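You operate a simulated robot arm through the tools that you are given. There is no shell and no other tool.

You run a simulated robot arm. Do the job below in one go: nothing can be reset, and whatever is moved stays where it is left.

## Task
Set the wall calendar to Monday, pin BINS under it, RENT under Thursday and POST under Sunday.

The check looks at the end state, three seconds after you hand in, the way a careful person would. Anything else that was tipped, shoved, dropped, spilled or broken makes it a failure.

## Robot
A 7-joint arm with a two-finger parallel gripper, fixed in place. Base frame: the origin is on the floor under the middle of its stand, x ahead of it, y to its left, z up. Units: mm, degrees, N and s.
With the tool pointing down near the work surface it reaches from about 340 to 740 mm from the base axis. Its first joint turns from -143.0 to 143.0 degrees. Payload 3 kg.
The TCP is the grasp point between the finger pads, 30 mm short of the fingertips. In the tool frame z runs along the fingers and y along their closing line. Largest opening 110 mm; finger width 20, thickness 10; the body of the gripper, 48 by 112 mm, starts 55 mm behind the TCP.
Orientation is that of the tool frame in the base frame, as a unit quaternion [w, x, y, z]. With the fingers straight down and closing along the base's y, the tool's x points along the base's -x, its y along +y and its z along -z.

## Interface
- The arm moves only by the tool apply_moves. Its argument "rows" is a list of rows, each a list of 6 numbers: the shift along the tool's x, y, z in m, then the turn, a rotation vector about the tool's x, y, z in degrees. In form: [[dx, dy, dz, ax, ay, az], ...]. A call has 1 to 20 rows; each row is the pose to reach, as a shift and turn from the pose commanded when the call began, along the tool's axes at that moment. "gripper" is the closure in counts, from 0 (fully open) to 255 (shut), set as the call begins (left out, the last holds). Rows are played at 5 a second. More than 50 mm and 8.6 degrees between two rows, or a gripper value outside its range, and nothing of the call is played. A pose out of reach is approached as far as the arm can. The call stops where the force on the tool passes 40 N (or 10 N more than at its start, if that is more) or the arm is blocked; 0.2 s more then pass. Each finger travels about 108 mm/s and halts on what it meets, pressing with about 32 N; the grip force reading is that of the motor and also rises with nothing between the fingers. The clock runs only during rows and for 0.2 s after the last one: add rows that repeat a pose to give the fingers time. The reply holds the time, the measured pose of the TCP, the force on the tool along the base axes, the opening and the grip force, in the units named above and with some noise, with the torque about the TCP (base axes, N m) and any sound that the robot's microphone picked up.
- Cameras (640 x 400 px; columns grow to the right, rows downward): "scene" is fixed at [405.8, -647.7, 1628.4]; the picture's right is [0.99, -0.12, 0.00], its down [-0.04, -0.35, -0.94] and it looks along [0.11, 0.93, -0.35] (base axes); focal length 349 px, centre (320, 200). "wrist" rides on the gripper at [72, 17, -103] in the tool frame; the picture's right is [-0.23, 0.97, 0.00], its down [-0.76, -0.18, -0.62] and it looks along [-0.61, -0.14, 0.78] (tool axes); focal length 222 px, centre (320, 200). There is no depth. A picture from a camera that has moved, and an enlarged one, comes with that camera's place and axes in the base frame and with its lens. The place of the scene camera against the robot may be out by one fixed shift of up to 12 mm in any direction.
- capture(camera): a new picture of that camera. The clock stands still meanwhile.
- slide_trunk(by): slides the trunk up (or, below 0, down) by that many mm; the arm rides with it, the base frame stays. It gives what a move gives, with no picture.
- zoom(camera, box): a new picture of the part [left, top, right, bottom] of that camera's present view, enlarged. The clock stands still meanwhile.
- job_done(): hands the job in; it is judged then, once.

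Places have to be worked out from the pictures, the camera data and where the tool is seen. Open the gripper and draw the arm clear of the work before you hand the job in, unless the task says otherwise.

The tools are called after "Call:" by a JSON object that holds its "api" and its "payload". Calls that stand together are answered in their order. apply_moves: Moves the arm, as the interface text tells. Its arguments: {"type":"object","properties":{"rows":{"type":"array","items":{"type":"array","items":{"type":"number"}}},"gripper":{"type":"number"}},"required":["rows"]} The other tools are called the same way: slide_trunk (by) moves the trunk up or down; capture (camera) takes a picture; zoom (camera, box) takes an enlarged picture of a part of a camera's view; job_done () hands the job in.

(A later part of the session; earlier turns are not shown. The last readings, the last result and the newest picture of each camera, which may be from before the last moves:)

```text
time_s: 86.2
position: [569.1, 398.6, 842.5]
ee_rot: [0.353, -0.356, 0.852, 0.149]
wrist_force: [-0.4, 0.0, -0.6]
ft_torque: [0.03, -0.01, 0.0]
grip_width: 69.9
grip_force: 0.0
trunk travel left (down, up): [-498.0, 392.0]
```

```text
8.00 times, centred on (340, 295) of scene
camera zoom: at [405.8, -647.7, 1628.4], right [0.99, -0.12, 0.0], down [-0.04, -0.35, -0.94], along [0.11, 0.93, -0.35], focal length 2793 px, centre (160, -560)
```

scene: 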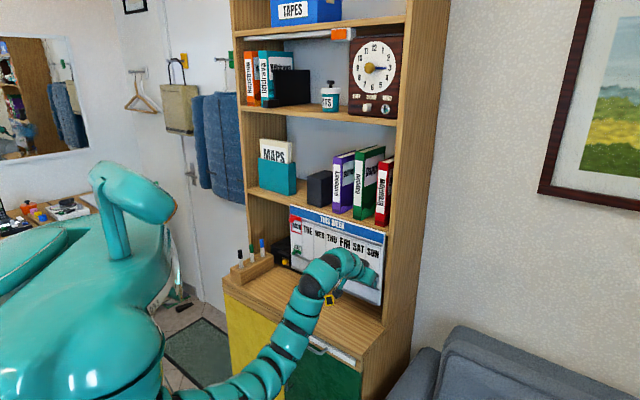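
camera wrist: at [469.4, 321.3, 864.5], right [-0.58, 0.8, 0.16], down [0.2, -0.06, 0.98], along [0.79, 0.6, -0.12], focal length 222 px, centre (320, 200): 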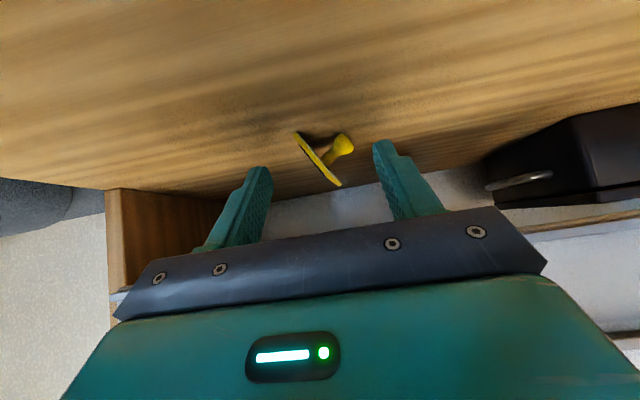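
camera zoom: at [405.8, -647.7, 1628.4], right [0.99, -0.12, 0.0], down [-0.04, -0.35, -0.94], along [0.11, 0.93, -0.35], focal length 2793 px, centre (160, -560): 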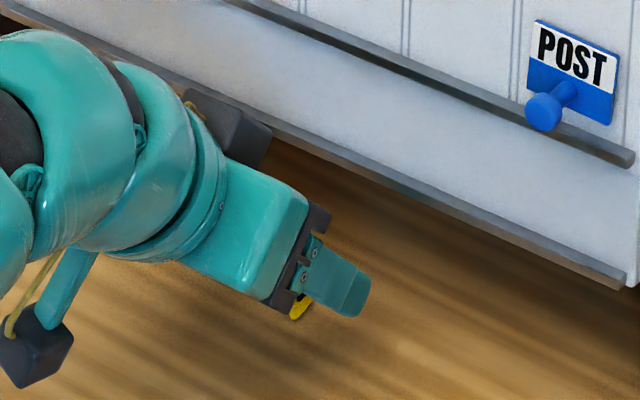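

The near end of the plate is between the fingers and the peg head (d≈721) is beyond the finger tips' reach. I close to pinch the plate.

Call:
{"api": "apply_moves", "payload": {"rows": [[0, 0, 0, 0, 0, 0], [0, 0, 0, 0, 0, 0], [0, 0, 0, 0, 0, 0], [0, 0, 0, 0, 0, 0], [0, 0, 0, 0, 0, 0]], "gripper": 255}}

Call:
{"api": "zoom", "payload": {"camera": "wrist", "box": [240, 90, 400, 190]}}

Call:
{"api": "zoom", "payload": {"camera": "scene", "box": [300, 270, 380, 320]}}

```text
time_s: 87.4
position: [568.1, 399.0, 843.5]
ee_rot: [0.354, -0.356, 0.852, 0.149]
wrist_force: [0.1, 0.5, 2.4]
ft_torque: [0.04, -0.07, 0.0]
grip_width: 3.9
grip_force: 32.0
trunk travel left (down, up): [-498.0, 392.0]
```

```text
4.00 times, centred on (320, 140) of wrist
camera zoom: at [469.3, 321.3, 865.0], right [-0.58, 0.8, 0.16], down [0.2, -0.06, 0.98], along [0.79, 0.6, -0.12], focal length 888 px, centre (320, 440)
```

zoom: 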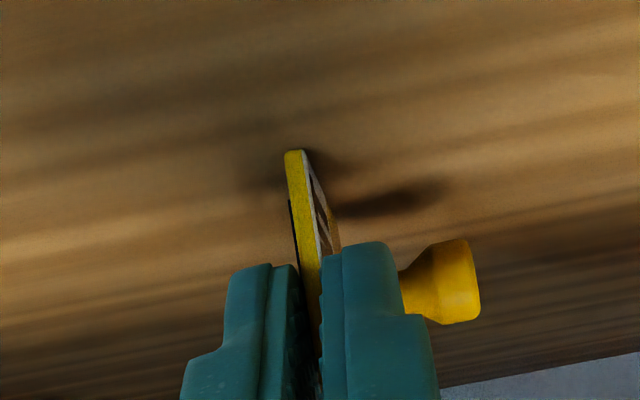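

```text
8.00 times, centred on (340, 295) of scene
camera zoom: at [405.8, -647.7, 1628.4], right [0.99, -0.12, 0.0], down [-0.04, -0.35, -0.94], along [0.11, 0.93, -0.35], focal length 2793 px, centre (160, -560)
```

zoom: 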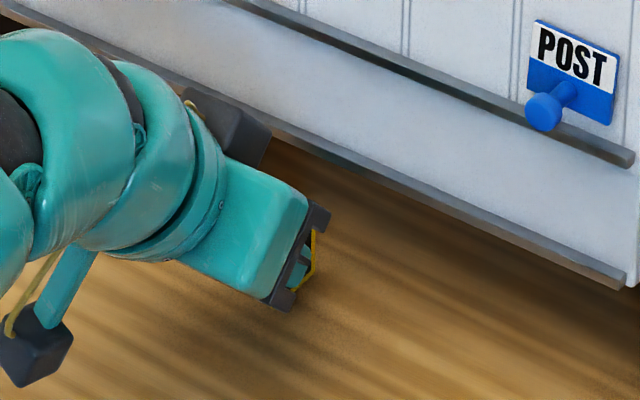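

The plate is pinched upright (3.9 mm), peg pointing left. I lift it slightly, draw it out from under the board toward the robot, then raise it.

Call:
{"api": "apply_moves", "payload": {"rows": [[-0.0035, 0, -0.0035, 0, 0, 0], [-0.0057, 0, -0.0057, 0, 0, 0], [0.0014, 0, -0.0128, 0, 0, 0], [0.0085, 0, -0.0199, 0, 0, 0], [0.0155, 0, -0.0269, 0, 0, 0], [0.0226, 0, -0.034, 0, 0, 0], [0.0297, 0, -0.0411, 0, 0, 0], [0.0368, 0, -0.0482, 0, 0, 0], [0.0438, 0, -0.0552, 0, 0, 0], [0.0509, 0, -0.0623, 0, 0, 0], [0.0439, 0, -0.0693, 0, 0, 0], [0.0333, 0, -0.0799, 0, 0, 0], [0.0227, 0, -0.0905, 0, 0, 0], [0.0227, 0, -0.0905, 0, 0, 0]]}}

Call:
{"api": "capture", "payload": {"camera": "wrist"}}

Call:
{"api": "capture", "payload": {"camera": "scene"}}

```text
time_s: 90.4
position: [514.1, 340.2, 891.4]
ee_rot: [0.354, -0.356, 0.852, 0.149]
wrist_force: [-1.0, -0.1, 0.2]
ft_torque: [0.0, 0.0, 0.01]
grip_width: 3.6
grip_force: 32.4
trunk travel left (down, up): [-498.0, 392.0]
```

```text
taken
camera wrist: at [414.7, 262.9, 913.0], right [-0.58, 0.8, 0.16], down [0.2, -0.06, 0.98], along [0.79, 0.6, -0.12], focal length 222 px, centre (320, 200)
```

wrist: 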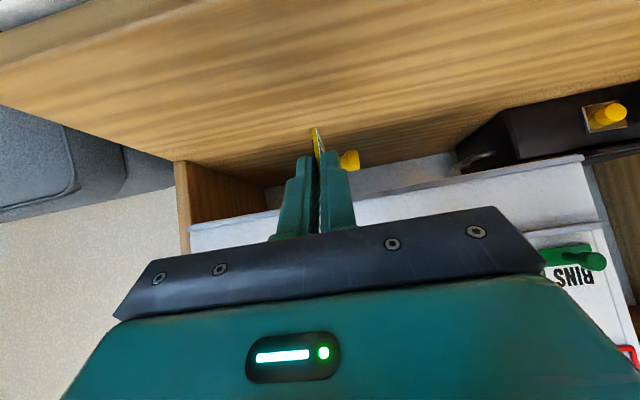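

```text
taken
```

scene: 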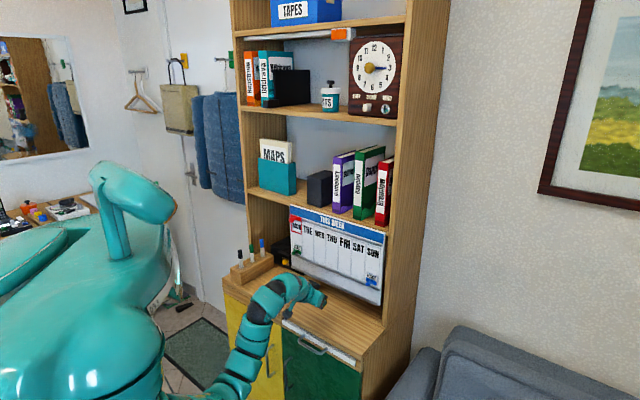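

The card is held securely. I now roll the tool +90° about its own axis so the plate's magnet side faces down-and-back (peg up), to lay it on its back.

Call:
{"api": "apply_moves", "payload": {"rows": [[0, 0, 0, 0, 0, 8], [0, 0, 0, 0, 0, 16], [0, 0, 0, 0, 0, 24], [0, 0, 0, 0, 0, 32], [0, 0, 0, 0, 0, 40], [0, 0, 0, 0, 0, 48], [0, 0, 0, 0, 0, 56], [0, 0, 0, 0, 0, 64], [0, 0, 0, 0, 0, 72], [0, 0, 0, 0, 0, 80], [0, 0, 0, 0, 0, 88], [0, 0, 0, 0, 0, 90], [0, 0, 0, 0, 0, 90]]}}

Call:
{"api": "capture", "payload": {"camera": "wrist"}}

Call:
{"api": "zoom", "payload": {"camera": "scene", "box": [230, 240, 390, 340]}}

```text
time_s: 93.2
position: [513.9, 340.6, 890.1]
ee_rot: [0.144, 0.35, 0.854, 0.356]
wrist_force: [0.0, -1.2, -0.4]
ft_torque: [0.0, 0.01, -0.02]
grip_width: 3.8
grip_force: 31.8
trunk travel left (down, up): [-498.0, 392.0]
```

```text
taken
camera wrist: at [418.7, 346.9, 976.1], right [0.65, 0.33, 0.69], down [0.15, -0.94, 0.31], along [0.75, -0.1, -0.65], focal length 222 px, centre (320, 200)
```

wrist: 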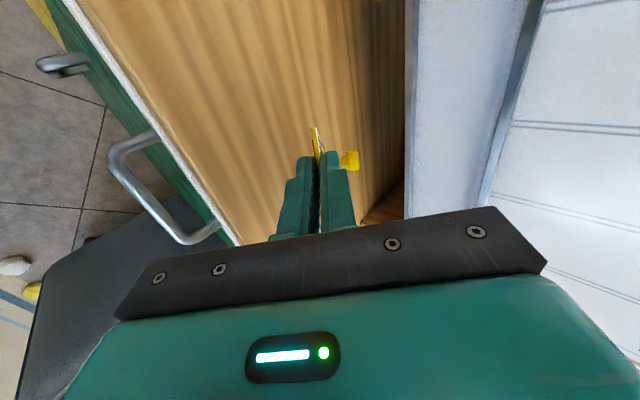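

```text
4.00 times, centred on (310, 290) of scene
camera zoom: at [405.8, -647.7, 1628.4], right [0.99, -0.12, 0.0], down [-0.04, -0.35, -0.94], along [0.11, 0.93, -0.35], focal length 1396 px, centre (360, -160)
```

zoom: 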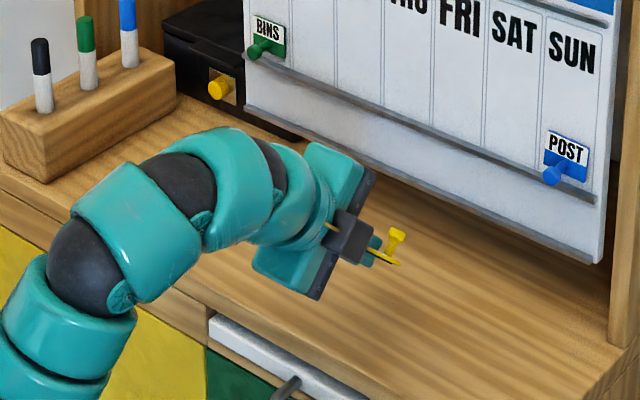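

The roll worked: the card is now peg-up, inclined 45°. I flatten it a further 10° and lower it toward the clear desk area in front of the board.

Call:
{"api": "apply_moves", "payload": {"rows": [[0, -0.007, 0.0042, -3, 0, 0], [0, -0.0142, 0.0085, -6, 0, 0], [0, -0.0212, 0.0127, -9, 0, 0], [0, -0.0283, 0.017, -10, 0, 0], [0, -0.0354, 0.0212, -10, 0, 0], [0, -0.0354, 0.0212, -10, 0, 0]]}}

Call:
{"api": "capture", "payload": {"camera": "wrist"}}

Call:
{"api": "zoom", "payload": {"camera": "scene", "box": [280, 270, 360, 320]}}

```text
time_s: 94.6
position: [505.5, 332.0, 850.1]
ee_rot: [0.174, 0.336, 0.82, 0.429]
wrist_force: [-0.5, -0.3, -0.5]
ft_torque: [0.01, 0.01, 0.01]
grip_width: 3.6
grip_force: 31.7
trunk travel left (down, up): [-498.0, 392.0]
```

```text
taken
camera wrist: at [401.5, 329.0, 923.1], right [0.55, 0.24, 0.8], down [0.11, -0.97, 0.21], along [0.82, -0.02, -0.56], focal length 222 px, centre (320, 200)
```

wrist: 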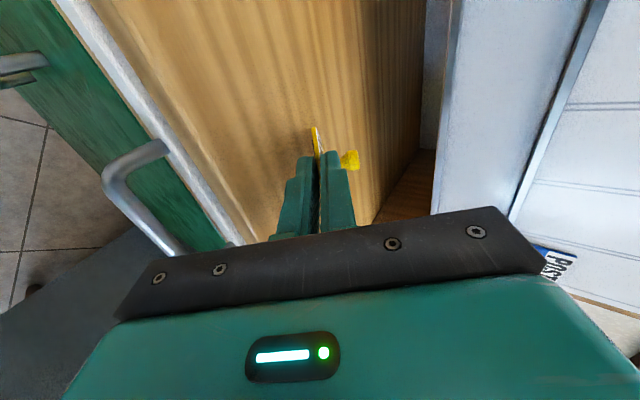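

```text
8.00 times, centred on (320, 295) of scene
camera zoom: at [405.8, -647.7, 1628.4], right [0.99, -0.12, 0.0], down [-0.04, -0.35, -0.94], along [0.11, 0.93, -0.35], focal length 2793 px, centre (320, -560)
```

zoom: 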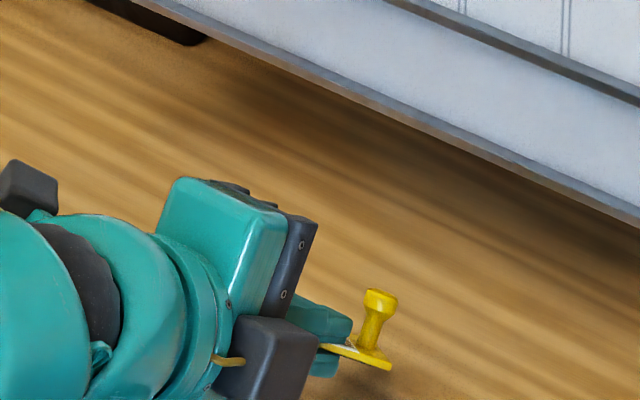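

About 13 mm above the desk. I lower 12 mm gently, then feel for contact.

Call:
{"api": "apply_moves", "payload": {"rows": [[0, -0.0033, 0.0023, 0, 0, 0], [0, -0.0066, 0.0046, 0, 0, 0], [0, -0.0082, 0.0057, 0, 0, 0], [0, -0.0098, 0.0069, 0, 0, 0], [0, -0.0098, 0.0069, 0, 0, 0]]}}

Call:
{"api": "zoom", "payload": {"camera": "scene", "box": [290, 280, 354, 320]}}

```text
time_s: 95.8
position: [506.2, 332.7, 838.6]
ee_rot: [0.174, 0.336, 0.821, 0.428]
wrist_force: [-0.6, 0.1, -0.1]
ft_torque: [-0.02, 0.01, 0.0]
grip_width: 3.7
grip_force: 32.0
trunk travel left (down, up): [-498.0, 392.0]
```

```text
10.00 times, centred on (322, 300) of scene
camera zoom: at [405.8, -647.7, 1628.4], right [0.99, -0.12, 0.0], down [-0.04, -0.35, -0.94], along [0.11, 0.93, -0.35], focal length 3491 px, centre (300, -800)
```

zoom: 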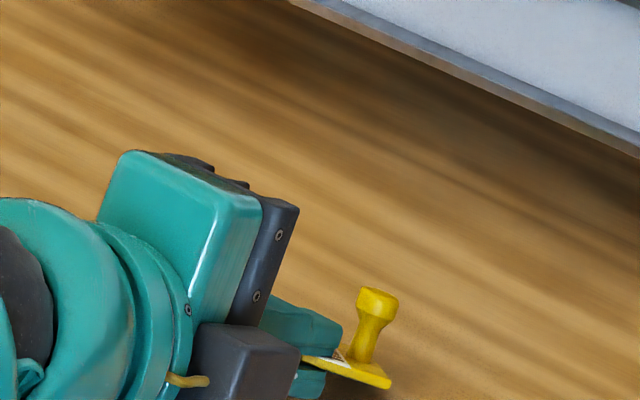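

Shadow and card corner nearly meet. Two more millimetres down, checking for a contact force.

Call:
{"api": "apply_moves", "payload": {"rows": [[0, -0.0008, 0.0006, 0, 0, 0], [0, -0.0016, 0.0011, 0, 0, 0], [0, -0.0016, 0.0011, 0, 0, 0]]}}

```text
time_s: 96.6
position: [505.8, 332.4, 837.2]
ee_rot: [0.173, 0.337, 0.82, 0.429]
wrist_force: [0.4, -0.5, 0.1]
ft_torque: [0.05, 0.02, 0.03]
grip_width: 3.7
grip_force: 32.6
trunk travel left (down, up): [-498.0, 392.0]
```

No contact yet; 2 mm more.

Call:
{"api": "apply_moves", "payload": {"rows": [[0, -0.0008, 0.0006, 0, 0, 0], [0, -0.0016, 0.0011, 0, 0, 0], [0, -0.0016, 0.0011, 0, 0, 0]]}}

```text
time_s: 97.4
position: [506.5, 332.6, 835.8]
ee_rot: [0.174, 0.336, 0.82, 0.43]
wrist_force: [1.4, -0.6, 4.8]
ft_torque: [0.11, -0.21, -0.08]
grip_width: 3.6
grip_force: 32.4
trunk travel left (down, up): [-498.0, 392.0]
```

Contact (4.8 N). I open the fingers just 10 mm so the plate can settle back on the lower finger.

Call:
{"api": "apply_moves", "payload": {"rows": [[0, 0, 0, 0, 0, 0], [0, 0, 0, 0, 0, 0], [0, 0, 0, 0, 0, 0]], "gripper": 222}}

Call:
{"api": "zoom", "payload": {"camera": "scene", "box": [290, 280, 354, 320]}}

Call:
{"api": "zoom", "payload": {"camera": "wrist", "box": [240, 90, 400, 190]}}

```text
time_s: 98.2
position: [506.2, 333.1, 835.8]
ee_rot: [0.175, 0.337, 0.82, 0.428]
wrist_force: [-0.3, -0.4, 0.0]
ft_torque: [-0.01, 0.01, 0.0]
grip_width: 14.2
grip_force: 0.6
trunk travel left (down, up): [-498.0, 392.0]
```

```text
10.00 times, centred on (322, 300) of scene
camera zoom: at [405.8, -647.7, 1628.4], right [0.99, -0.12, 0.0], down [-0.04, -0.35, -0.94], along [0.11, 0.93, -0.35], focal length 3491 px, centre (300, -800)
```

zoom: 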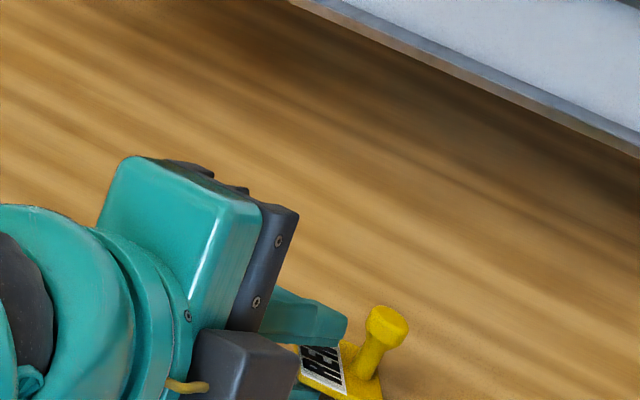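

```text
4.00 times, centred on (320, 140) of wrist
camera zoom: at [402.2, 330.3, 908.5], right [0.55, 0.24, 0.8], down [0.11, -0.97, 0.21], along [0.82, -0.02, -0.56], focal length 888 px, centre (320, 440)
```

zoom: 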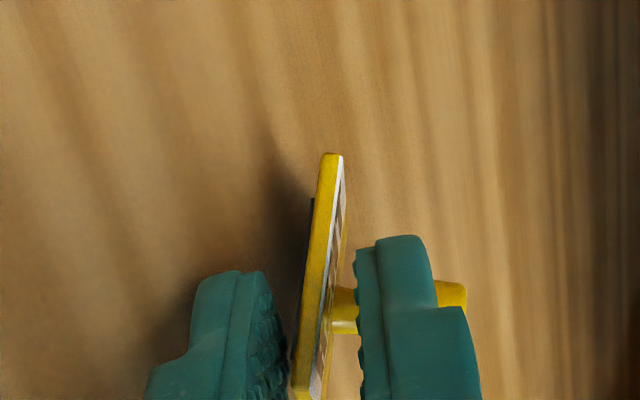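

The plate rests inclined on the lower finger with the peg up. I slide the fingers straight back from under it.

Call:
{"api": "apply_moves", "payload": {"rows": [[0, -0.0029, -0.0041, 0, 0, 0], [0, -0.0057, -0.0082, 0, 0, 0], [0, -0.0086, -0.0123, 0, 0, 0], [0, -0.0115, -0.0164, 0, 0, 0], [0, -0.0143, -0.0205, 0, 0, 0], [0, -0.0172, -0.0246, 0, 0, 0], [0, -0.0201, -0.0287, 0, 0, 0], [0, -0.023, -0.0328, 0, 0, 0]]}}

Call:
{"api": "zoom", "payload": {"camera": "scene", "box": [290, 280, 354, 320]}}

Call:
{"api": "capture", "payload": {"camera": "wrist"}}

```text
time_s: 100.0
position: [478.1, 303.2, 834.0]
ee_rot: [0.174, 0.336, 0.821, 0.429]
wrist_force: [0.1, 0.7, 0.1]
ft_torque: [0.02, -0.02, -0.01]
grip_width: 14.2
grip_force: 0.0
trunk travel left (down, up): [-498.0, 392.0]
```

```text
10.00 times, centred on (322, 300) of scene
camera zoom: at [405.8, -647.7, 1628.4], right [0.99, -0.12, 0.0], down [-0.04, -0.35, -0.94], along [0.11, 0.93, -0.35], focal length 3491 px, centre (300, -800)
```

zoom: 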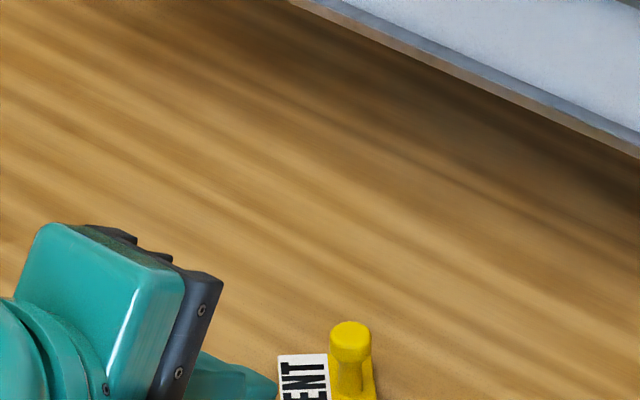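

```text
taken
camera wrist: at [374.1, 300.6, 906.8], right [0.55, 0.24, 0.8], down [0.11, -0.97, 0.21], along [0.82, -0.02, -0.56], focal length 222 px, centre (320, 200)
```

wrist: 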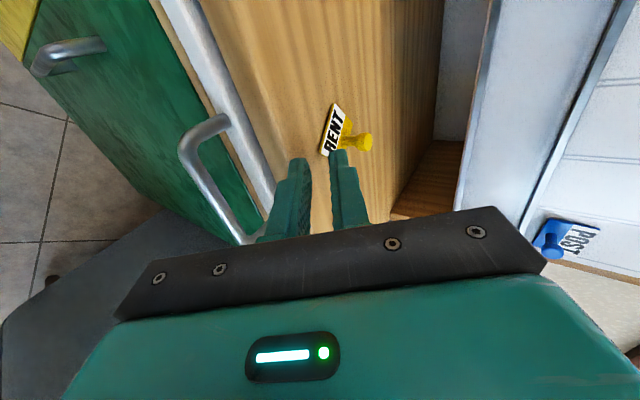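

RENT now lies flat on its back with the peg up and the text readable. I zoom in to measure the peg position and the text direction.

Call:
{"api": "zoom", "payload": {"camera": "wrist", "box": [296, 90, 392, 150]}}

Call:
{"api": "zoom", "payload": {"camera": "scene", "box": [300, 300, 348, 330]}}

```text
6.67 times, centred on (344, 120) of wrist
camera zoom: at [374.1, 300.6, 906.8], right [0.55, 0.24, 0.8], down [0.11, -0.97, 0.21], along [0.82, -0.02, -0.56], focal length 1481 px, centre (160, 733)
```

zoom: 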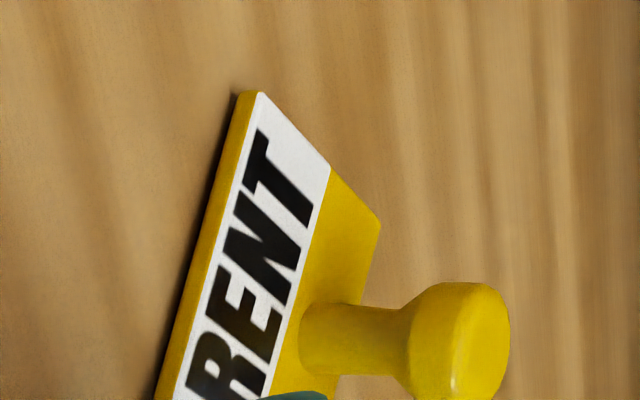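

```text
13.33 times, centred on (324, 315) of scene
camera zoom: at [405.8, -647.7, 1628.4], right [0.99, -0.12, 0.0], down [-0.04, -0.35, -0.94], along [0.11, 0.93, -0.35], focal length 4654 px, centre (267, -1333)
```

zoom: 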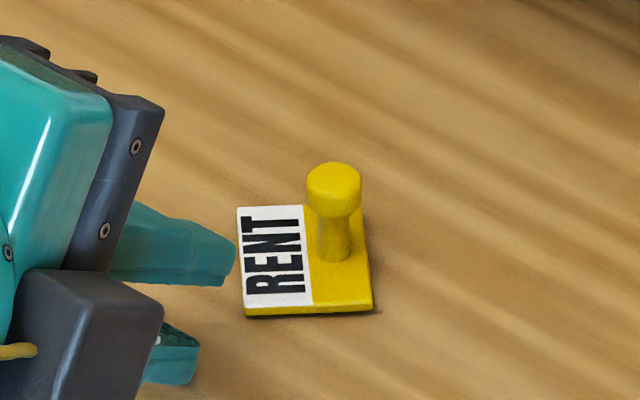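

The text's up-direction on the desk has heading ≈176°. I go up 100 mm and then turn the roll back to standard.

Call:
{"api": "apply_moves", "payload": {"rows": [[0, 0.0164, -0.0115, 0, 0, 0], [0, 0.0328, -0.023, 0, 0, 0], [0, 0.0491, -0.0344, 0, 0, 0], [0, 0.0655, -0.0459, 0, 0, 0], [0, 0.0819, -0.0574, 0, 0, 0], [0, 0.0819, -0.0574, 0, 0, 0]]}}

Call:
{"api": "apply_moves", "payload": {"rows": [[0, 0, 0, 0, 0, -8], [0, 0, 0, 0, 0, -16], [0, 0, 0, 0, 0, -24], [0, 0, 0, 0, 0, -32], [0, 0, 0, 0, 0, -40], [0, 0, 0, 0, 0, -48], [0, 0, 0, 0, 0, -56], [0, 0, 0, 0, 0, -64], [0, 0, 0, 0, 0, -72], [0, 0, 0, 0, 0, -80], [0, 0, 0, 0, 0, -88], [0, 0, 0, 0, 0, -90], [0, 0, 0, 0, 0, -90]]}}

```text
time_s: 101.4
position: [478.1, 302.6, 934.7]
ee_rot: [0.173, 0.336, 0.821, 0.428]
wrist_force: [-0.6, -0.8, 0.0]
ft_torque: [0.0, 0.01, -0.03]
grip_width: 14.5
grip_force: 0.0
trunk travel left (down, up): [-498.0, 392.0]
```

```text
time_s: 104.2
position: [477.5, 303.9, 934.2]
ee_rot: [0.427, -0.343, 0.817, 0.18]
wrist_force: [0.4, 0.2, -0.3]
ft_torque: [-0.02, 0.03, -0.06]
grip_width: 14.4
grip_force: 0.1
trunk travel left (down, up): [-498.0, 392.0]
```

Roll is back to standard. Now I pitch the tool to vertical (55°), open the gripper and look.

Call:
{"api": "apply_moves", "payload": {"rows": [[0, 0, 0, 0, 8, 0], [0, 0, 0, 0, 16, 0], [0, 0, 0, 0, 24, 0], [0, 0, 0, 0, 32, 0], [0, 0, 0, 0, 40, 0], [0, 0, 0, 0, 48, 0], [0, 0, 0, 0, 55, 0], [0, 0, 0, 0, 55, 0]], "gripper": 0}}

Call:
{"api": "capture", "payload": {"camera": "wrist"}}

Call:
{"api": "capture", "payload": {"camera": "scene"}}

```text
time_s: 106.0
position: [475.5, 297.0, 909.7]
ee_rot: [0.222, -0.374, 0.896, 0.092]
wrist_force: [0.0, 0.2, 0.5]
ft_torque: [0.03, 0.0, -0.01]
grip_width: 110.1
grip_force: 0.0
out of reach, approached as far as the arm can: row 4, 5, 6, 7, 8
trunk travel left (down, up): [-498.0, 392.0]
```

```text
taken
camera wrist: at [385.7, 230.0, 968.6], right [-0.55, 0.83, 0.11], down [0.39, 0.15, 0.91], along [0.73, 0.54, -0.41], focal length 222 px, centre (320, 200)
```

wrist: 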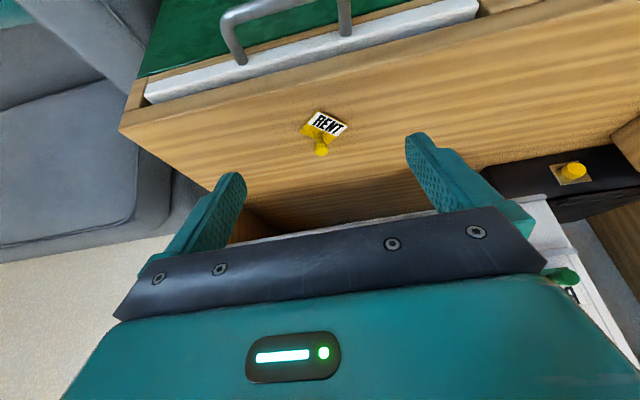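

```text
taken
```

scene: 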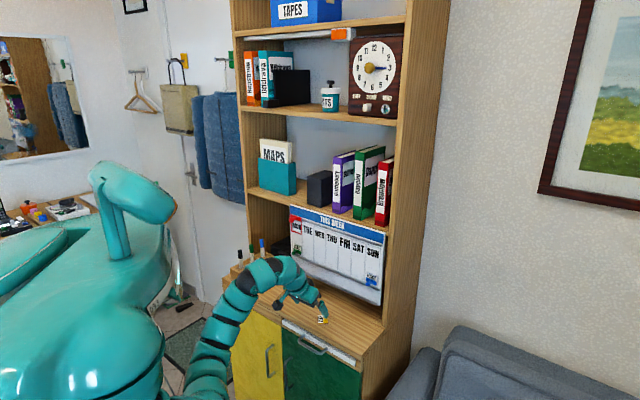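

Vertical isn't reachable here with the trunk this low (tool ended at 62°). Before raising the trunk I use this view to measure the peg.

Call:
{"api": "zoom", "payload": {"camera": "wrist", "box": [280, 100, 376, 160]}}

Call:
{"api": "slide_trunk", "payload": {"by": 150}}

Call:
{"api": "zoom", "payload": {"camera": "wrist", "box": [240, 100, 400, 200]}}

```text
6.67 times, centred on (328, 130) of wrist
camera zoom: at [385.7, 230.0, 968.6], right [-0.55, 0.83, 0.11], down [0.39, 0.15, 0.91], along [0.73, 0.54, -0.41], focal length 1481 px, centre (267, 667)
```

zoom: 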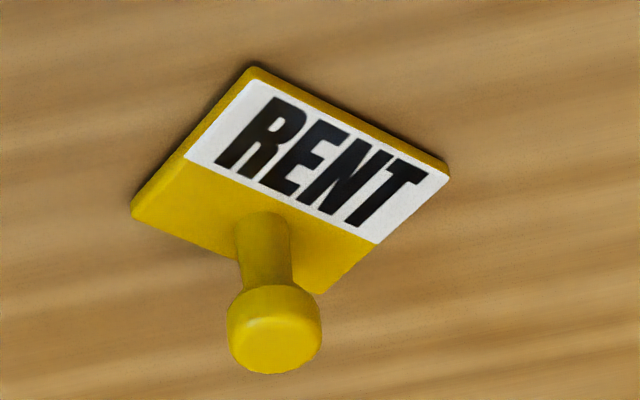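

```text
time_s: 107.7
position: [476.9, 297.4, 1059.7]
ee_rot: [0.222, -0.375, 0.895, 0.092]
wrist_force: [-0.8, 0.8, 0.5]
ft_torque: [0.0, -0.03, 0.0]
grip_width: 110.0
grip_force: 0.0
trunk travel left (down, up): [-648.0, 242.0]
```

```text
4.00 times, centred on (320, 150) of wrist
camera zoom: at [385.7, 230.1, 1118.5], right [-0.55, 0.83, 0.11], down [0.39, 0.15, 0.91], along [0.73, 0.54, -0.41], focal length 888 px, centre (320, 400)
```

zoom: 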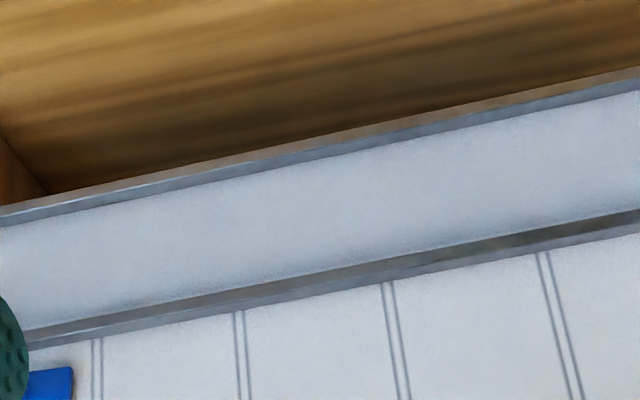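

The peg is at (535.7, 349.4), its head centre at z≈825; text-up heading ≈176°. The trunk is now 150 mm higher, so I first test whether holding the commanded pose still reports out of reach.

Call:
{"api": "apply_moves", "payload": {"rows": [[0, 0, 0, 0, 0, 0], [0, 0, 0, 0, 0, 0]]}}

```text
time_s: 108.3
position: [476.3, 297.3, 1061.3]
ee_rot: [0.222, -0.374, 0.896, 0.091]
wrist_force: [0.0, 0.5, 0.5]
ft_torque: [-0.01, 0.0, 0.02]
grip_width: 109.7
grip_force: 0.0
trunk travel left (down, up): [-648.0, 242.0]
```

The commanded pose is the current one. I move forward and down toward a point above the peg (z≈930).

Call:
{"api": "apply_moves", "payload": {"rows": [[-0.0015, -0.0008, 0.025, 0, 0, 0], [-0.003, -0.0017, 0.05, 0, 0, 0], [-0.0044, -0.0025, 0.076, 0, 0, 0], [-0.0058, -0.0033, 0.101, 0, 0, 0], [-0.0073, -0.0042, 0.127, 0, 0, 0], [-0.0087, -0.005, 0.1516, 0, 0, 0], [-0.0087, -0.005, 0.1516, 0, 0, 0]]}}

Call:
{"api": "apply_moves", "payload": {"rows": [[0, 0, 0, 0, 7, 0], [0, 0, 0, 0, 14, 0], [0, 0, 0, 0, 21, 0], [0, 0, 0, 0, 27.7, 0], [0, 0, 0, 0, 27.7, 0]]}}

Call:
{"api": "capture", "payload": {"camera": "wrist"}}

Call:
{"api": "capture", "payload": {"camera": "scene"}}

```text
time_s: 109.9
position: [536.9, 350.2, 931.2]
ee_rot: [0.223, -0.374, 0.895, 0.092]
wrist_force: [0.5, -0.3, 0.5]
ft_torque: [0.02, 0.0, 0.0]
grip_width: 109.9
grip_force: 0.1
trunk travel left (down, up): [-648.0, 242.0]
```

```text
time_s: 111.1
position: [536.3, 349.5, 930.8]
ee_rot: [0.0, -0.386, 0.922, 0.0]
wrist_force: [-0.1, 0.1, 0.5]
ft_torque: [-0.01, 0.0, 0.02]
grip_width: 110.0
grip_force: 0.0
trunk travel left (down, up): [-648.0, 242.0]
```

```text
taken
camera wrist: at [472.3, 310.0, 1033.6], right [-0.53, 0.85, 0.0], down [0.66, 0.42, 0.62], along [0.53, 0.33, -0.78], focal length 222 px, centre (320, 200)
```

wrist: 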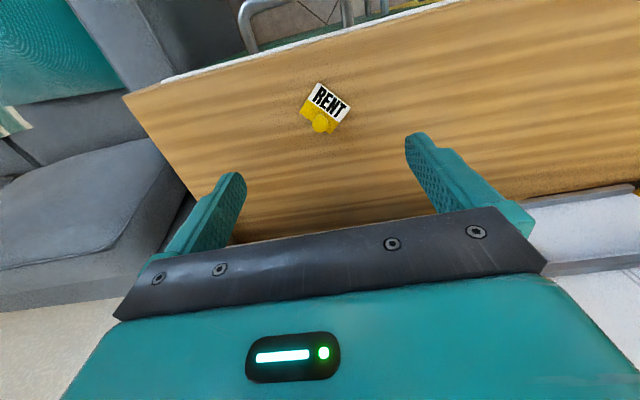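

```text
taken
```

scene: 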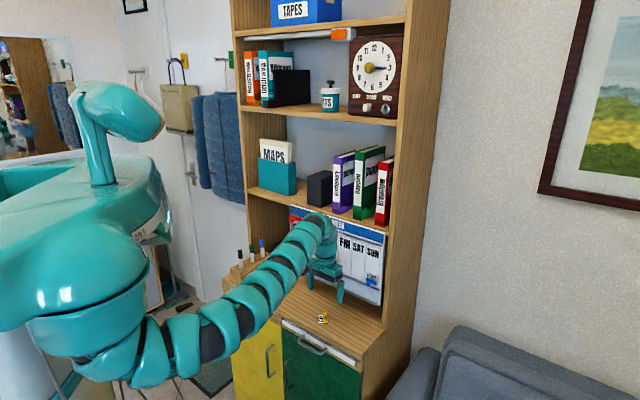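

The tool is now vertical above the peg. I zoom to refine the peg's position.

Call:
{"api": "zoom", "payload": {"camera": "wrist", "box": [280, 80, 376, 140]}}

```text
6.67 times, centred on (328, 110) of wrist
camera zoom: at [472.3, 310.0, 1033.6], right [-0.53, 0.85, 0.0], down [0.66, 0.42, 0.62], along [0.53, 0.33, -0.78], focal length 1481 px, centre (267, 800)
```

zoom: 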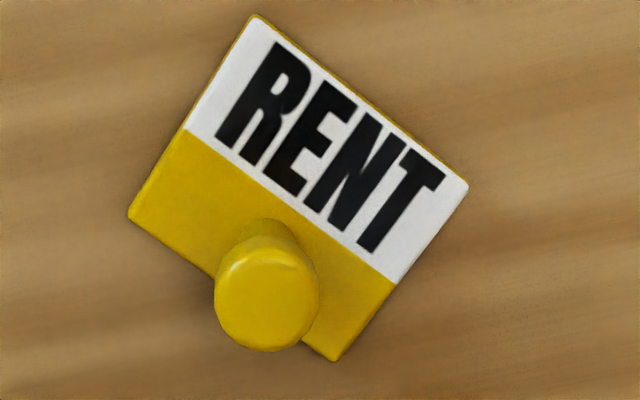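

The peg is at (536.2, 350.0), text-up heading 176.3°. I turn the tool about the vertical to heading 90° so that a later +86° roll brings the text upright.

Call:
{"api": "apply_moves", "payload": {"rows": [[0, 0, 0, 0, 0, -8], [0, 0, 0, 0, 0, -16], [0, 0, 0, 0, 0, -24], [0, 0, 0, 0, 0, -32], [0, 0, 0, 0, 0, -40], [0, 0, 0, 0, 0, -44.5], [0, 0, 0, 0, 0, -44.5]], "gripper": 139}}

Call:
{"api": "capture", "payload": {"camera": "wrist"}}

Call:
{"api": "capture", "payload": {"camera": "scene"}}

```text
time_s: 112.7
position: [534.7, 349.6, 930.1]
ee_rot: [-0.001, 0.707, -0.707, 0.0]
wrist_force: [0.3, 0.6, -0.2]
ft_torque: [0.0, 0.0, 0.0]
grip_width: 50.0
grip_force: 0.2
trunk travel left (down, up): [-648.0, 242.0]
```

```text
taken
camera wrist: at [517.9, 277.9, 1034.2], right [-0.97, 0.23, 0.0], down [0.18, 0.76, 0.62], along [0.14, 0.61, -0.78], focal length 222 px, centre (320, 200)
```

wrist: 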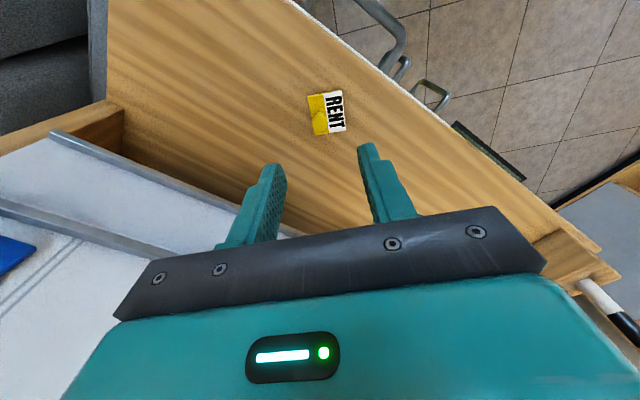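

```text
taken
```

scene: 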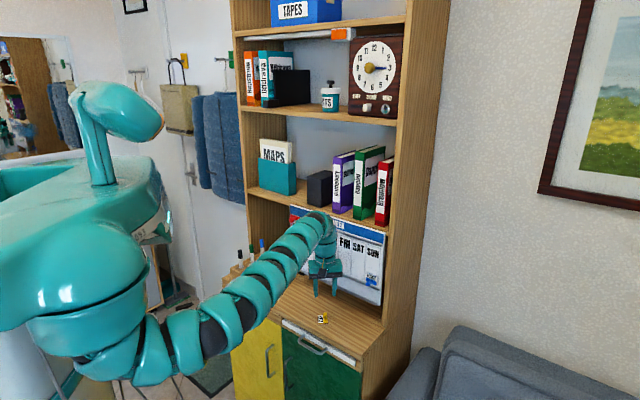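

I zoom again to centre precisely on the peg from this orientation.

Call:
{"api": "zoom", "payload": {"camera": "wrist", "box": [280, 80, 376, 140]}}

```text
6.67 times, centred on (328, 110) of wrist
camera zoom: at [517.9, 277.9, 1034.2], right [-0.97, 0.23, 0.0], down [0.18, 0.76, 0.62], along [0.14, 0.61, -0.78], focal length 1481 px, centre (267, 800)
```

zoom: 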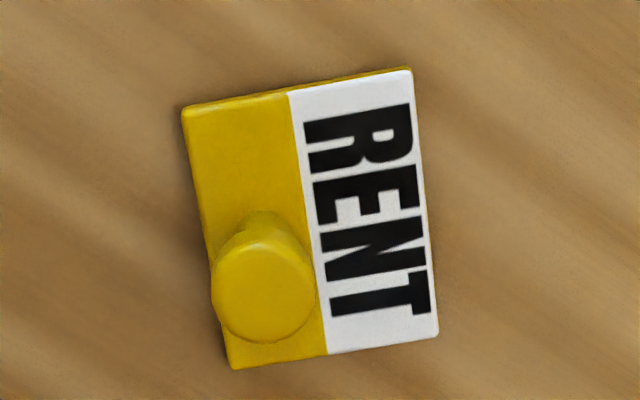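

The peg is within 1 mm of the tool axis. I descend to put the tips ~3 mm above the card.

Call:
{"api": "apply_moves", "payload": {"rows": [[-0.0002, -0.0008, 0.02, 0, 0, 0], [-0.0002, -0.0008, 0.045, 0, 0, 0], [-0.0002, -0.0008, 0.065, 0, 0, 0], [-0.0002, -0.0008, 0.08, 0, 0, 0], [-0.0002, -0.0008, 0.088, 0, 0, 0], [-0.0002, -0.0008, 0.0925, 0, 0, 0], [-0.0002, -0.0008, 0.0925, 0, 0, 0]]}}

Call:
{"api": "capture", "payload": {"camera": "wrist"}}

Call:
{"api": "zoom", "payload": {"camera": "scene", "box": [290, 290, 354, 330]}}

```text
time_s: 114.3
position: [535.7, 350.7, 839.6]
ee_rot: [0.001, -0.707, 0.708, 0.0]
wrist_force: [1.2, -0.1, 0.3]
ft_torque: [-0.02, -0.04, -0.01]
grip_width: 50.1
grip_force: 0.0
trunk travel left (down, up): [-648.0, 242.0]
```

```text
taken
camera wrist: at [518.5, 278.1, 943.1], right [-0.97, 0.23, 0.0], down [0.18, 0.76, 0.62], along [0.14, 0.61, -0.78], focal length 222 px, centre (320, 200)
```

wrist: 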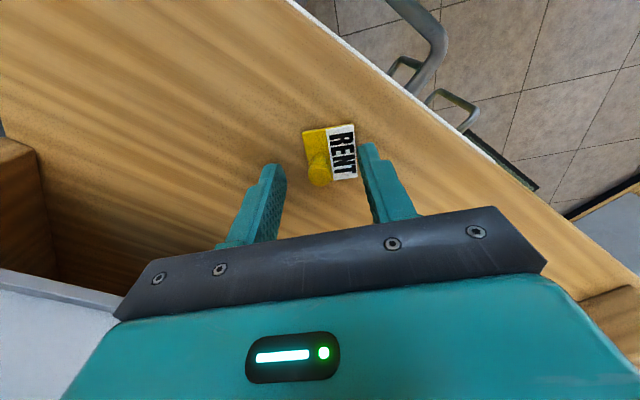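

```text
10.00 times, centred on (322, 310) of scene
camera zoom: at [405.8, -647.7, 1628.4], right [0.99, -0.12, 0.0], down [-0.04, -0.35, -0.94], along [0.11, 0.93, -0.35], focal length 3491 px, centre (300, -900)
```

zoom: 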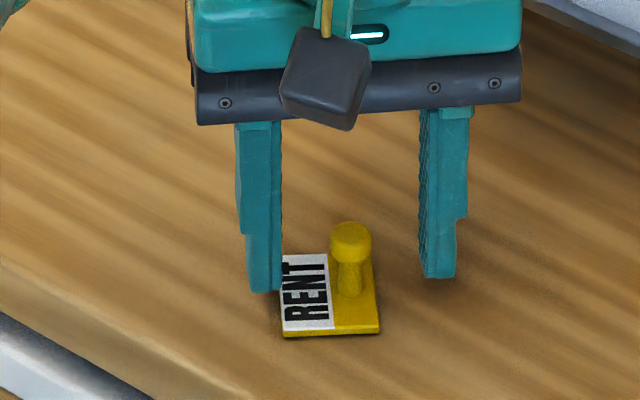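

Well aligned. I go 1.5 mm lower and close on the head.

Call:
{"api": "apply_moves", "payload": {"rows": [[0, 0, 0.0015, 0, 0, 0], [0, 0, 0.0015, 0, 0, 0]]}}

Call:
{"api": "apply_moves", "payload": {"rows": [[0, 0, 0, 0, 0, 0], [0, 0, 0, 0, 0, 0], [0, 0, 0, 0, 0, 0], [0, 0, 0, 0, 0, 0], [0, 0, 0, 0, 0, 0]], "gripper": 255}}

Call:
{"api": "zoom", "payload": {"camera": "wrist", "box": [240, 100, 400, 200]}}

Call:
{"api": "zoom", "payload": {"camera": "scene", "box": [290, 290, 354, 330]}}

```text
time_s: 114.9
position: [535.4, 351.4, 836.4]
ee_rot: [0.001, -0.707, 0.707, -0.001]
wrist_force: [0.4, 0.5, -0.2]
ft_torque: [0.0, 0.02, -0.01]
grip_width: 50.2
grip_force: 0.1
trunk travel left (down, up): [-648.0, 242.0]
```

```text
time_s: 116.1
position: [536.4, 351.5, 837.9]
ee_rot: [0.0, -0.706, 0.708, -0.001]
wrist_force: [0.6, -0.4, 0.1]
ft_torque: [0.01, 0.01, 0.0]
grip_width: 12.3
grip_force: 31.8
trunk travel left (down, up): [-648.0, 242.0]
```

```text
4.00 times, centred on (320, 150) of wrist
camera zoom: at [518.2, 278.9, 940.7], right [-0.97, 0.23, 0.0], down [0.18, 0.76, 0.62], along [0.14, 0.61, -0.78], focal length 888 px, centre (320, 400)
```

zoom: 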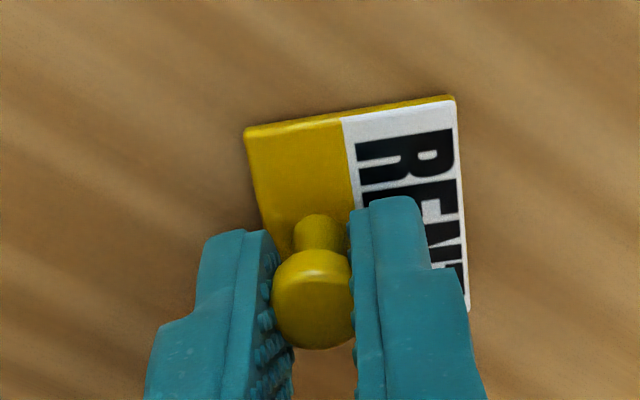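

```text
10.00 times, centred on (322, 310) of scene
camera zoom: at [405.8, -647.7, 1628.4], right [0.99, -0.12, 0.0], down [-0.04, -0.35, -0.94], along [0.11, 0.93, -0.35], focal length 3491 px, centre (300, -900)
```

zoom: 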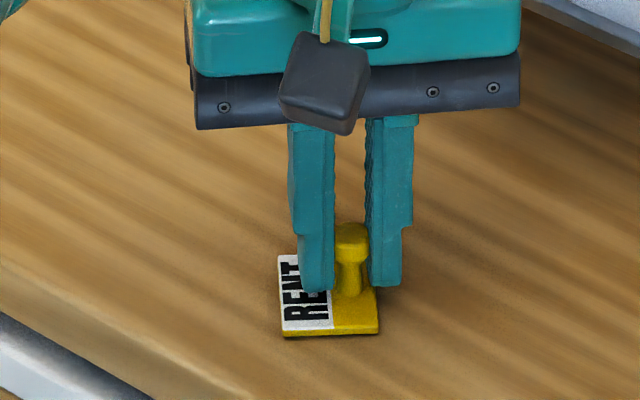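

Gripped (12.3 mm) with the head well inside the pads. I lift it slowly and check.

Call:
{"api": "apply_moves", "payload": {"rows": [[0, 0, -0.006, 0, 0, 0], [0, 0, -0.012, 0, 0, 0], [0, 0, -0.02, 0, 0, 0], [0, 0, -0.03, 0, 0, 0], [0, 0, -0.04, 0, 0, 0], [0, 0, -0.052, 0, 0, 0], [0, 0, -0.065, 0, 0, 0], [0, 0, -0.08, 0, 0, 0]]}}

Call:
{"api": "zoom", "payload": {"camera": "wrist", "box": [240, 100, 400, 200]}}

Call:
{"api": "zoom", "payload": {"camera": "scene", "box": [280, 260, 376, 320]}}

```text
time_s: 117.9
position: [537.2, 349.9, 917.5]
ee_rot: [0.001, -0.706, 0.708, 0.0]
wrist_force: [0.5, -0.5, -0.4]
ft_torque: [0.05, -0.02, -0.01]
grip_width: 13.2
grip_force: 32.2
trunk travel left (down, up): [-648.0, 242.0]
```

```text
4.00 times, centred on (320, 150) of wrist
camera zoom: at [519.2, 277.6, 1021.4], right [-0.97, 0.23, 0.0], down [0.18, 0.76, 0.62], along [0.14, 0.61, -0.78], focal length 888 px, centre (320, 400)
```

zoom: 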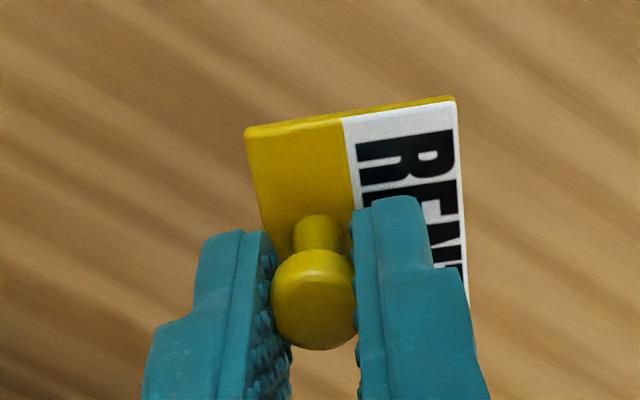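

```text
6.67 times, centred on (328, 290) of scene
camera zoom: at [405.8, -647.7, 1628.4], right [0.99, -0.12, 0.0], down [-0.04, -0.35, -0.94], along [0.11, 0.93, -0.35], focal length 2327 px, centre (267, -400)
```

zoom: 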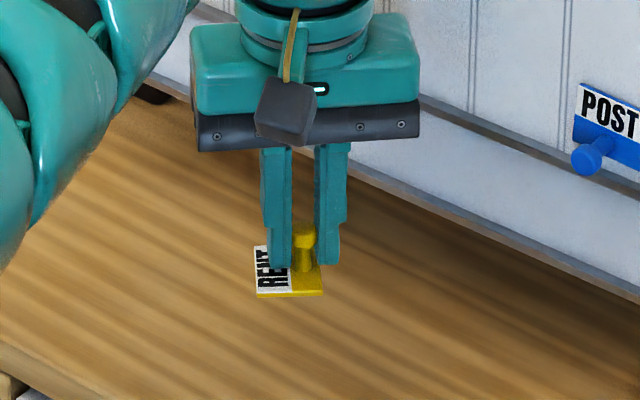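

Lifted. The width rose slightly to 13.2 mm, so I check for slipping by holding still a moment.

Call:
{"api": "apply_moves", "payload": {"rows": [[0, 0, 0, 0, 0, 0], [0, 0, 0, 0, 0, 0], [0, 0, 0, 0, 0, 0], [0, 0, 0, 0, 0, 0]]}}

Call:
{"api": "zoom", "payload": {"camera": "wrist", "box": [240, 100, 400, 200]}}

```text
time_s: 118.9
position: [536.1, 349.6, 917.3]
ee_rot: [0.001, -0.706, 0.708, 0.0]
wrist_force: [-0.2, 0.1, -0.1]
ft_torque: [-0.01, -0.04, -0.05]
grip_width: 13.1
grip_force: 32.1
trunk travel left (down, up): [-648.0, 242.0]
```

```text
4.00 times, centred on (320, 150) of wrist
camera zoom: at [519.2, 277.8, 1021.0], right [-0.97, 0.23, 0.0], down [0.18, 0.76, 0.62], along [0.14, 0.61, -0.78], focal length 888 px, centre (320, 400)
```

zoom: 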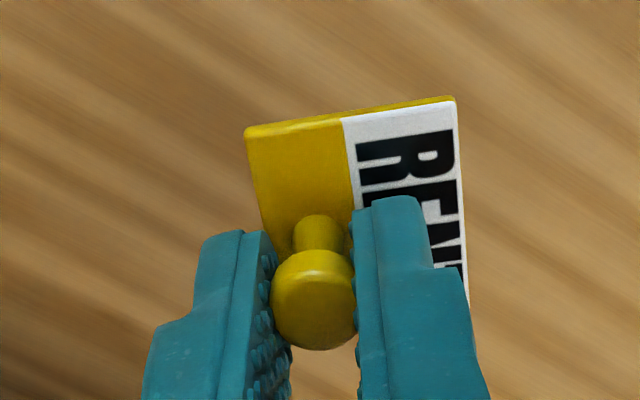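

Stable. I move back 40 mm from the board and turn to heading 45.5°.

Call:
{"api": "apply_moves", "payload": {"rows": [[0.007, 0.007, -0.005, 0, 0, 0], [0.014, 0.014, -0.01, 0, 0, 0], [0.0215, 0.021, -0.015, 0, 0, 0], [0.0285, 0.028, -0.02, 0, 0, 0], [0.0285, 0.028, -0.02, 0, 0, 7], [0.0285, 0.028, -0.02, 0, 0, 14], [0.0285, 0.028, -0.02, 0, 0, 21], [0.0285, 0.028, -0.02, 0, 0, 28], [0.0285, 0.028, -0.02, 0, 0, 35], [0.0285, 0.028, -0.02, 0, 0, 40], [0.0285, 0.028, -0.02, 0, 0, 44.5], [0.0285, 0.028, -0.02, 0, 0, 44.5]]}}

Call:
{"api": "zoom", "payload": {"camera": "wrist", "box": [240, 100, 400, 200]}}

```text
time_s: 121.5
position: [508.0, 322.3, 934.7]
ee_rot: [0.001, -0.385, 0.923, -0.001]
wrist_force: [1.1, 0.5, -0.5]
ft_torque: [0.0, -0.02, 0.04]
grip_width: 13.2
grip_force: 31.6
trunk travel left (down, up): [-648.0, 242.0]
```

```text
4.00 times, centred on (320, 150) of wrist
camera zoom: at [445.2, 281.9, 1039.3], right [-0.53, 0.85, 0.0], down [0.66, 0.42, 0.62], along [0.53, 0.33, -0.78], focal length 888 px, centre (320, 400)
```

zoom: 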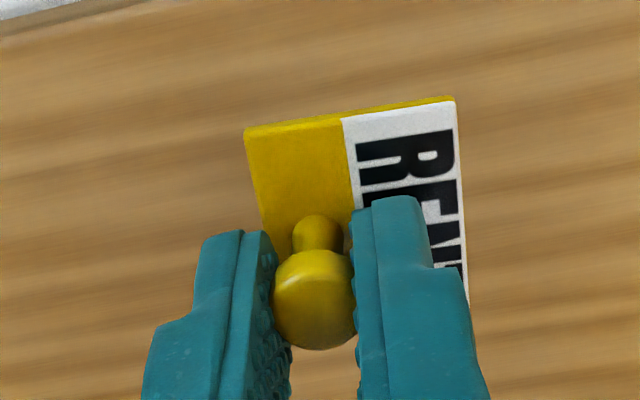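

Held steady. Now I pitch the tool up 45° about its closing axis, well clear of the board.

Call:
{"api": "apply_moves", "payload": {"rows": [[0, 0, -0.005, 0, -7.5, 0], [0, 0, -0.01, 0, -15, 0], [0, 0, -0.015, 0, -22.5, 0], [0, 0, -0.02, 0, -30, 0], [0, 0, -0.025, 0, -37.5, 0], [0, 0, -0.03, 0, -45, 0], [0, 0, -0.03, 0, -45, 0]]}}

Call:
{"api": "zoom", "payload": {"camera": "wrist", "box": [240, 100, 400, 200]}}

Call:
{"api": "capture", "payload": {"camera": "scene"}}

```text
time_s: 123.1
position: [508.2, 320.2, 966.4]
ee_rot: [0.354, -0.356, 0.852, 0.147]
wrist_force: [0.5, 0.7, -1.0]
ft_torque: [0.02, -0.03, 0.03]
grip_width: 13.0
grip_force: 32.4
trunk travel left (down, up): [-648.0, 242.0]
```

```text
4.00 times, centred on (320, 150) of wrist
camera zoom: at [407.7, 244.4, 988.4], right [-0.58, 0.8, 0.16], down [0.19, -0.06, 0.98], along [0.79, 0.6, -0.12], focal length 888 px, centre (320, 400)
```

zoom: 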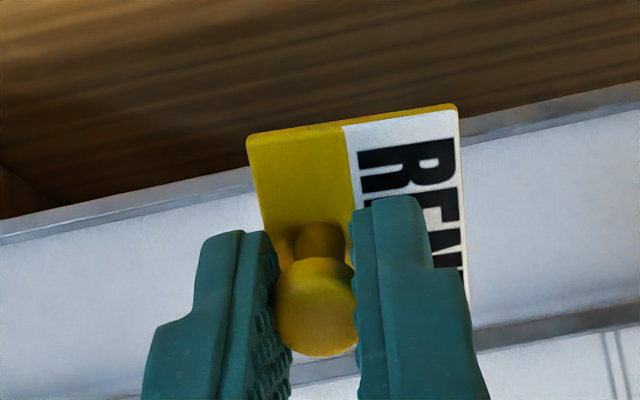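

```text
taken
```

scene: 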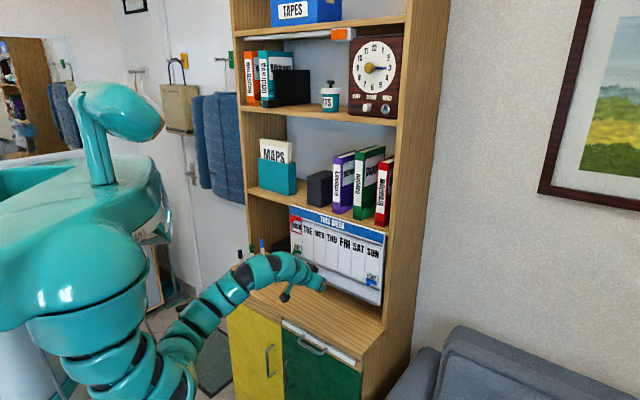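

Good. Next the roll of +86° about the tool axis to bring the text upright.

Call:
{"api": "apply_moves", "payload": {"rows": [[0, 0, 0, 0, 0, 8], [0, 0, 0, 0, 0, 16], [0, 0, 0, 0, 0, 24], [0, 0, 0, 0, 0, 32], [0, 0, 0, 0, 0, 40], [0, 0, 0, 0, 0, 48], [0, 0, 0, 0, 0, 56], [0, 0, 0, 0, 0, 64], [0, 0, 0, 0, 0, 72], [0, 0, 0, 0, 0, 80], [0, 0, 0, 0, 0, 86.3], [0, 0, 0, 0, 0, 86.3]]}}

Call:
{"api": "capture", "payload": {"camera": "wrist"}}

Call:
{"api": "zoom", "payload": {"camera": "scene", "box": [250, 220, 410, 320]}}

```text
time_s: 125.7
position: [508.9, 323.1, 967.0]
ee_rot: [0.157, 0.323, 0.865, 0.351]
wrist_force: [0.4, 0.3, -0.7]
ft_torque: [-0.01, -0.02, 0.01]
grip_width: 13.2
grip_force: 32.1
trunk travel left (down, up): [-648.0, 242.0]
```

```text
taken
camera wrist: at [410.7, 327.8, 1048.9], right [0.61, 0.38, 0.7], down [0.17, -0.92, 0.35], along [0.78, -0.09, -0.62], focal length 222 px, centre (320, 200)
```

wrist: 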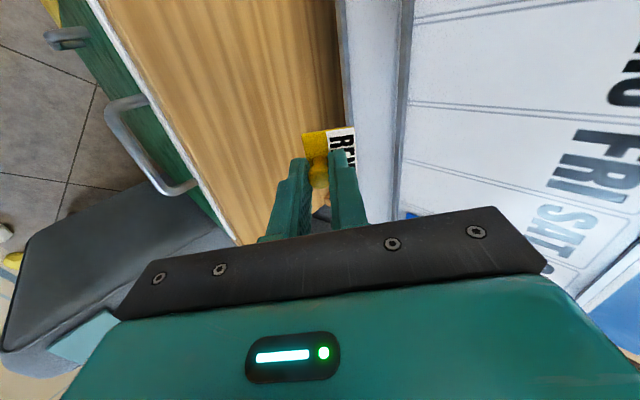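

```text
4.00 times, centred on (330, 270) of scene
camera zoom: at [405.8, -647.7, 1628.4], right [0.99, -0.12, 0.0], down [-0.04, -0.35, -0.94], along [0.11, 0.93, -0.35], focal length 1396 px, centre (280, -80)
```

zoom: 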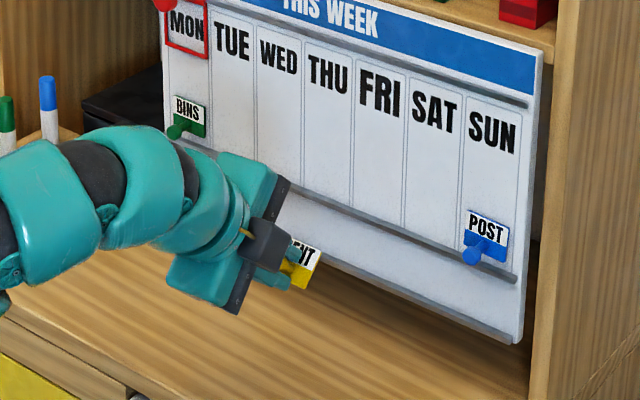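

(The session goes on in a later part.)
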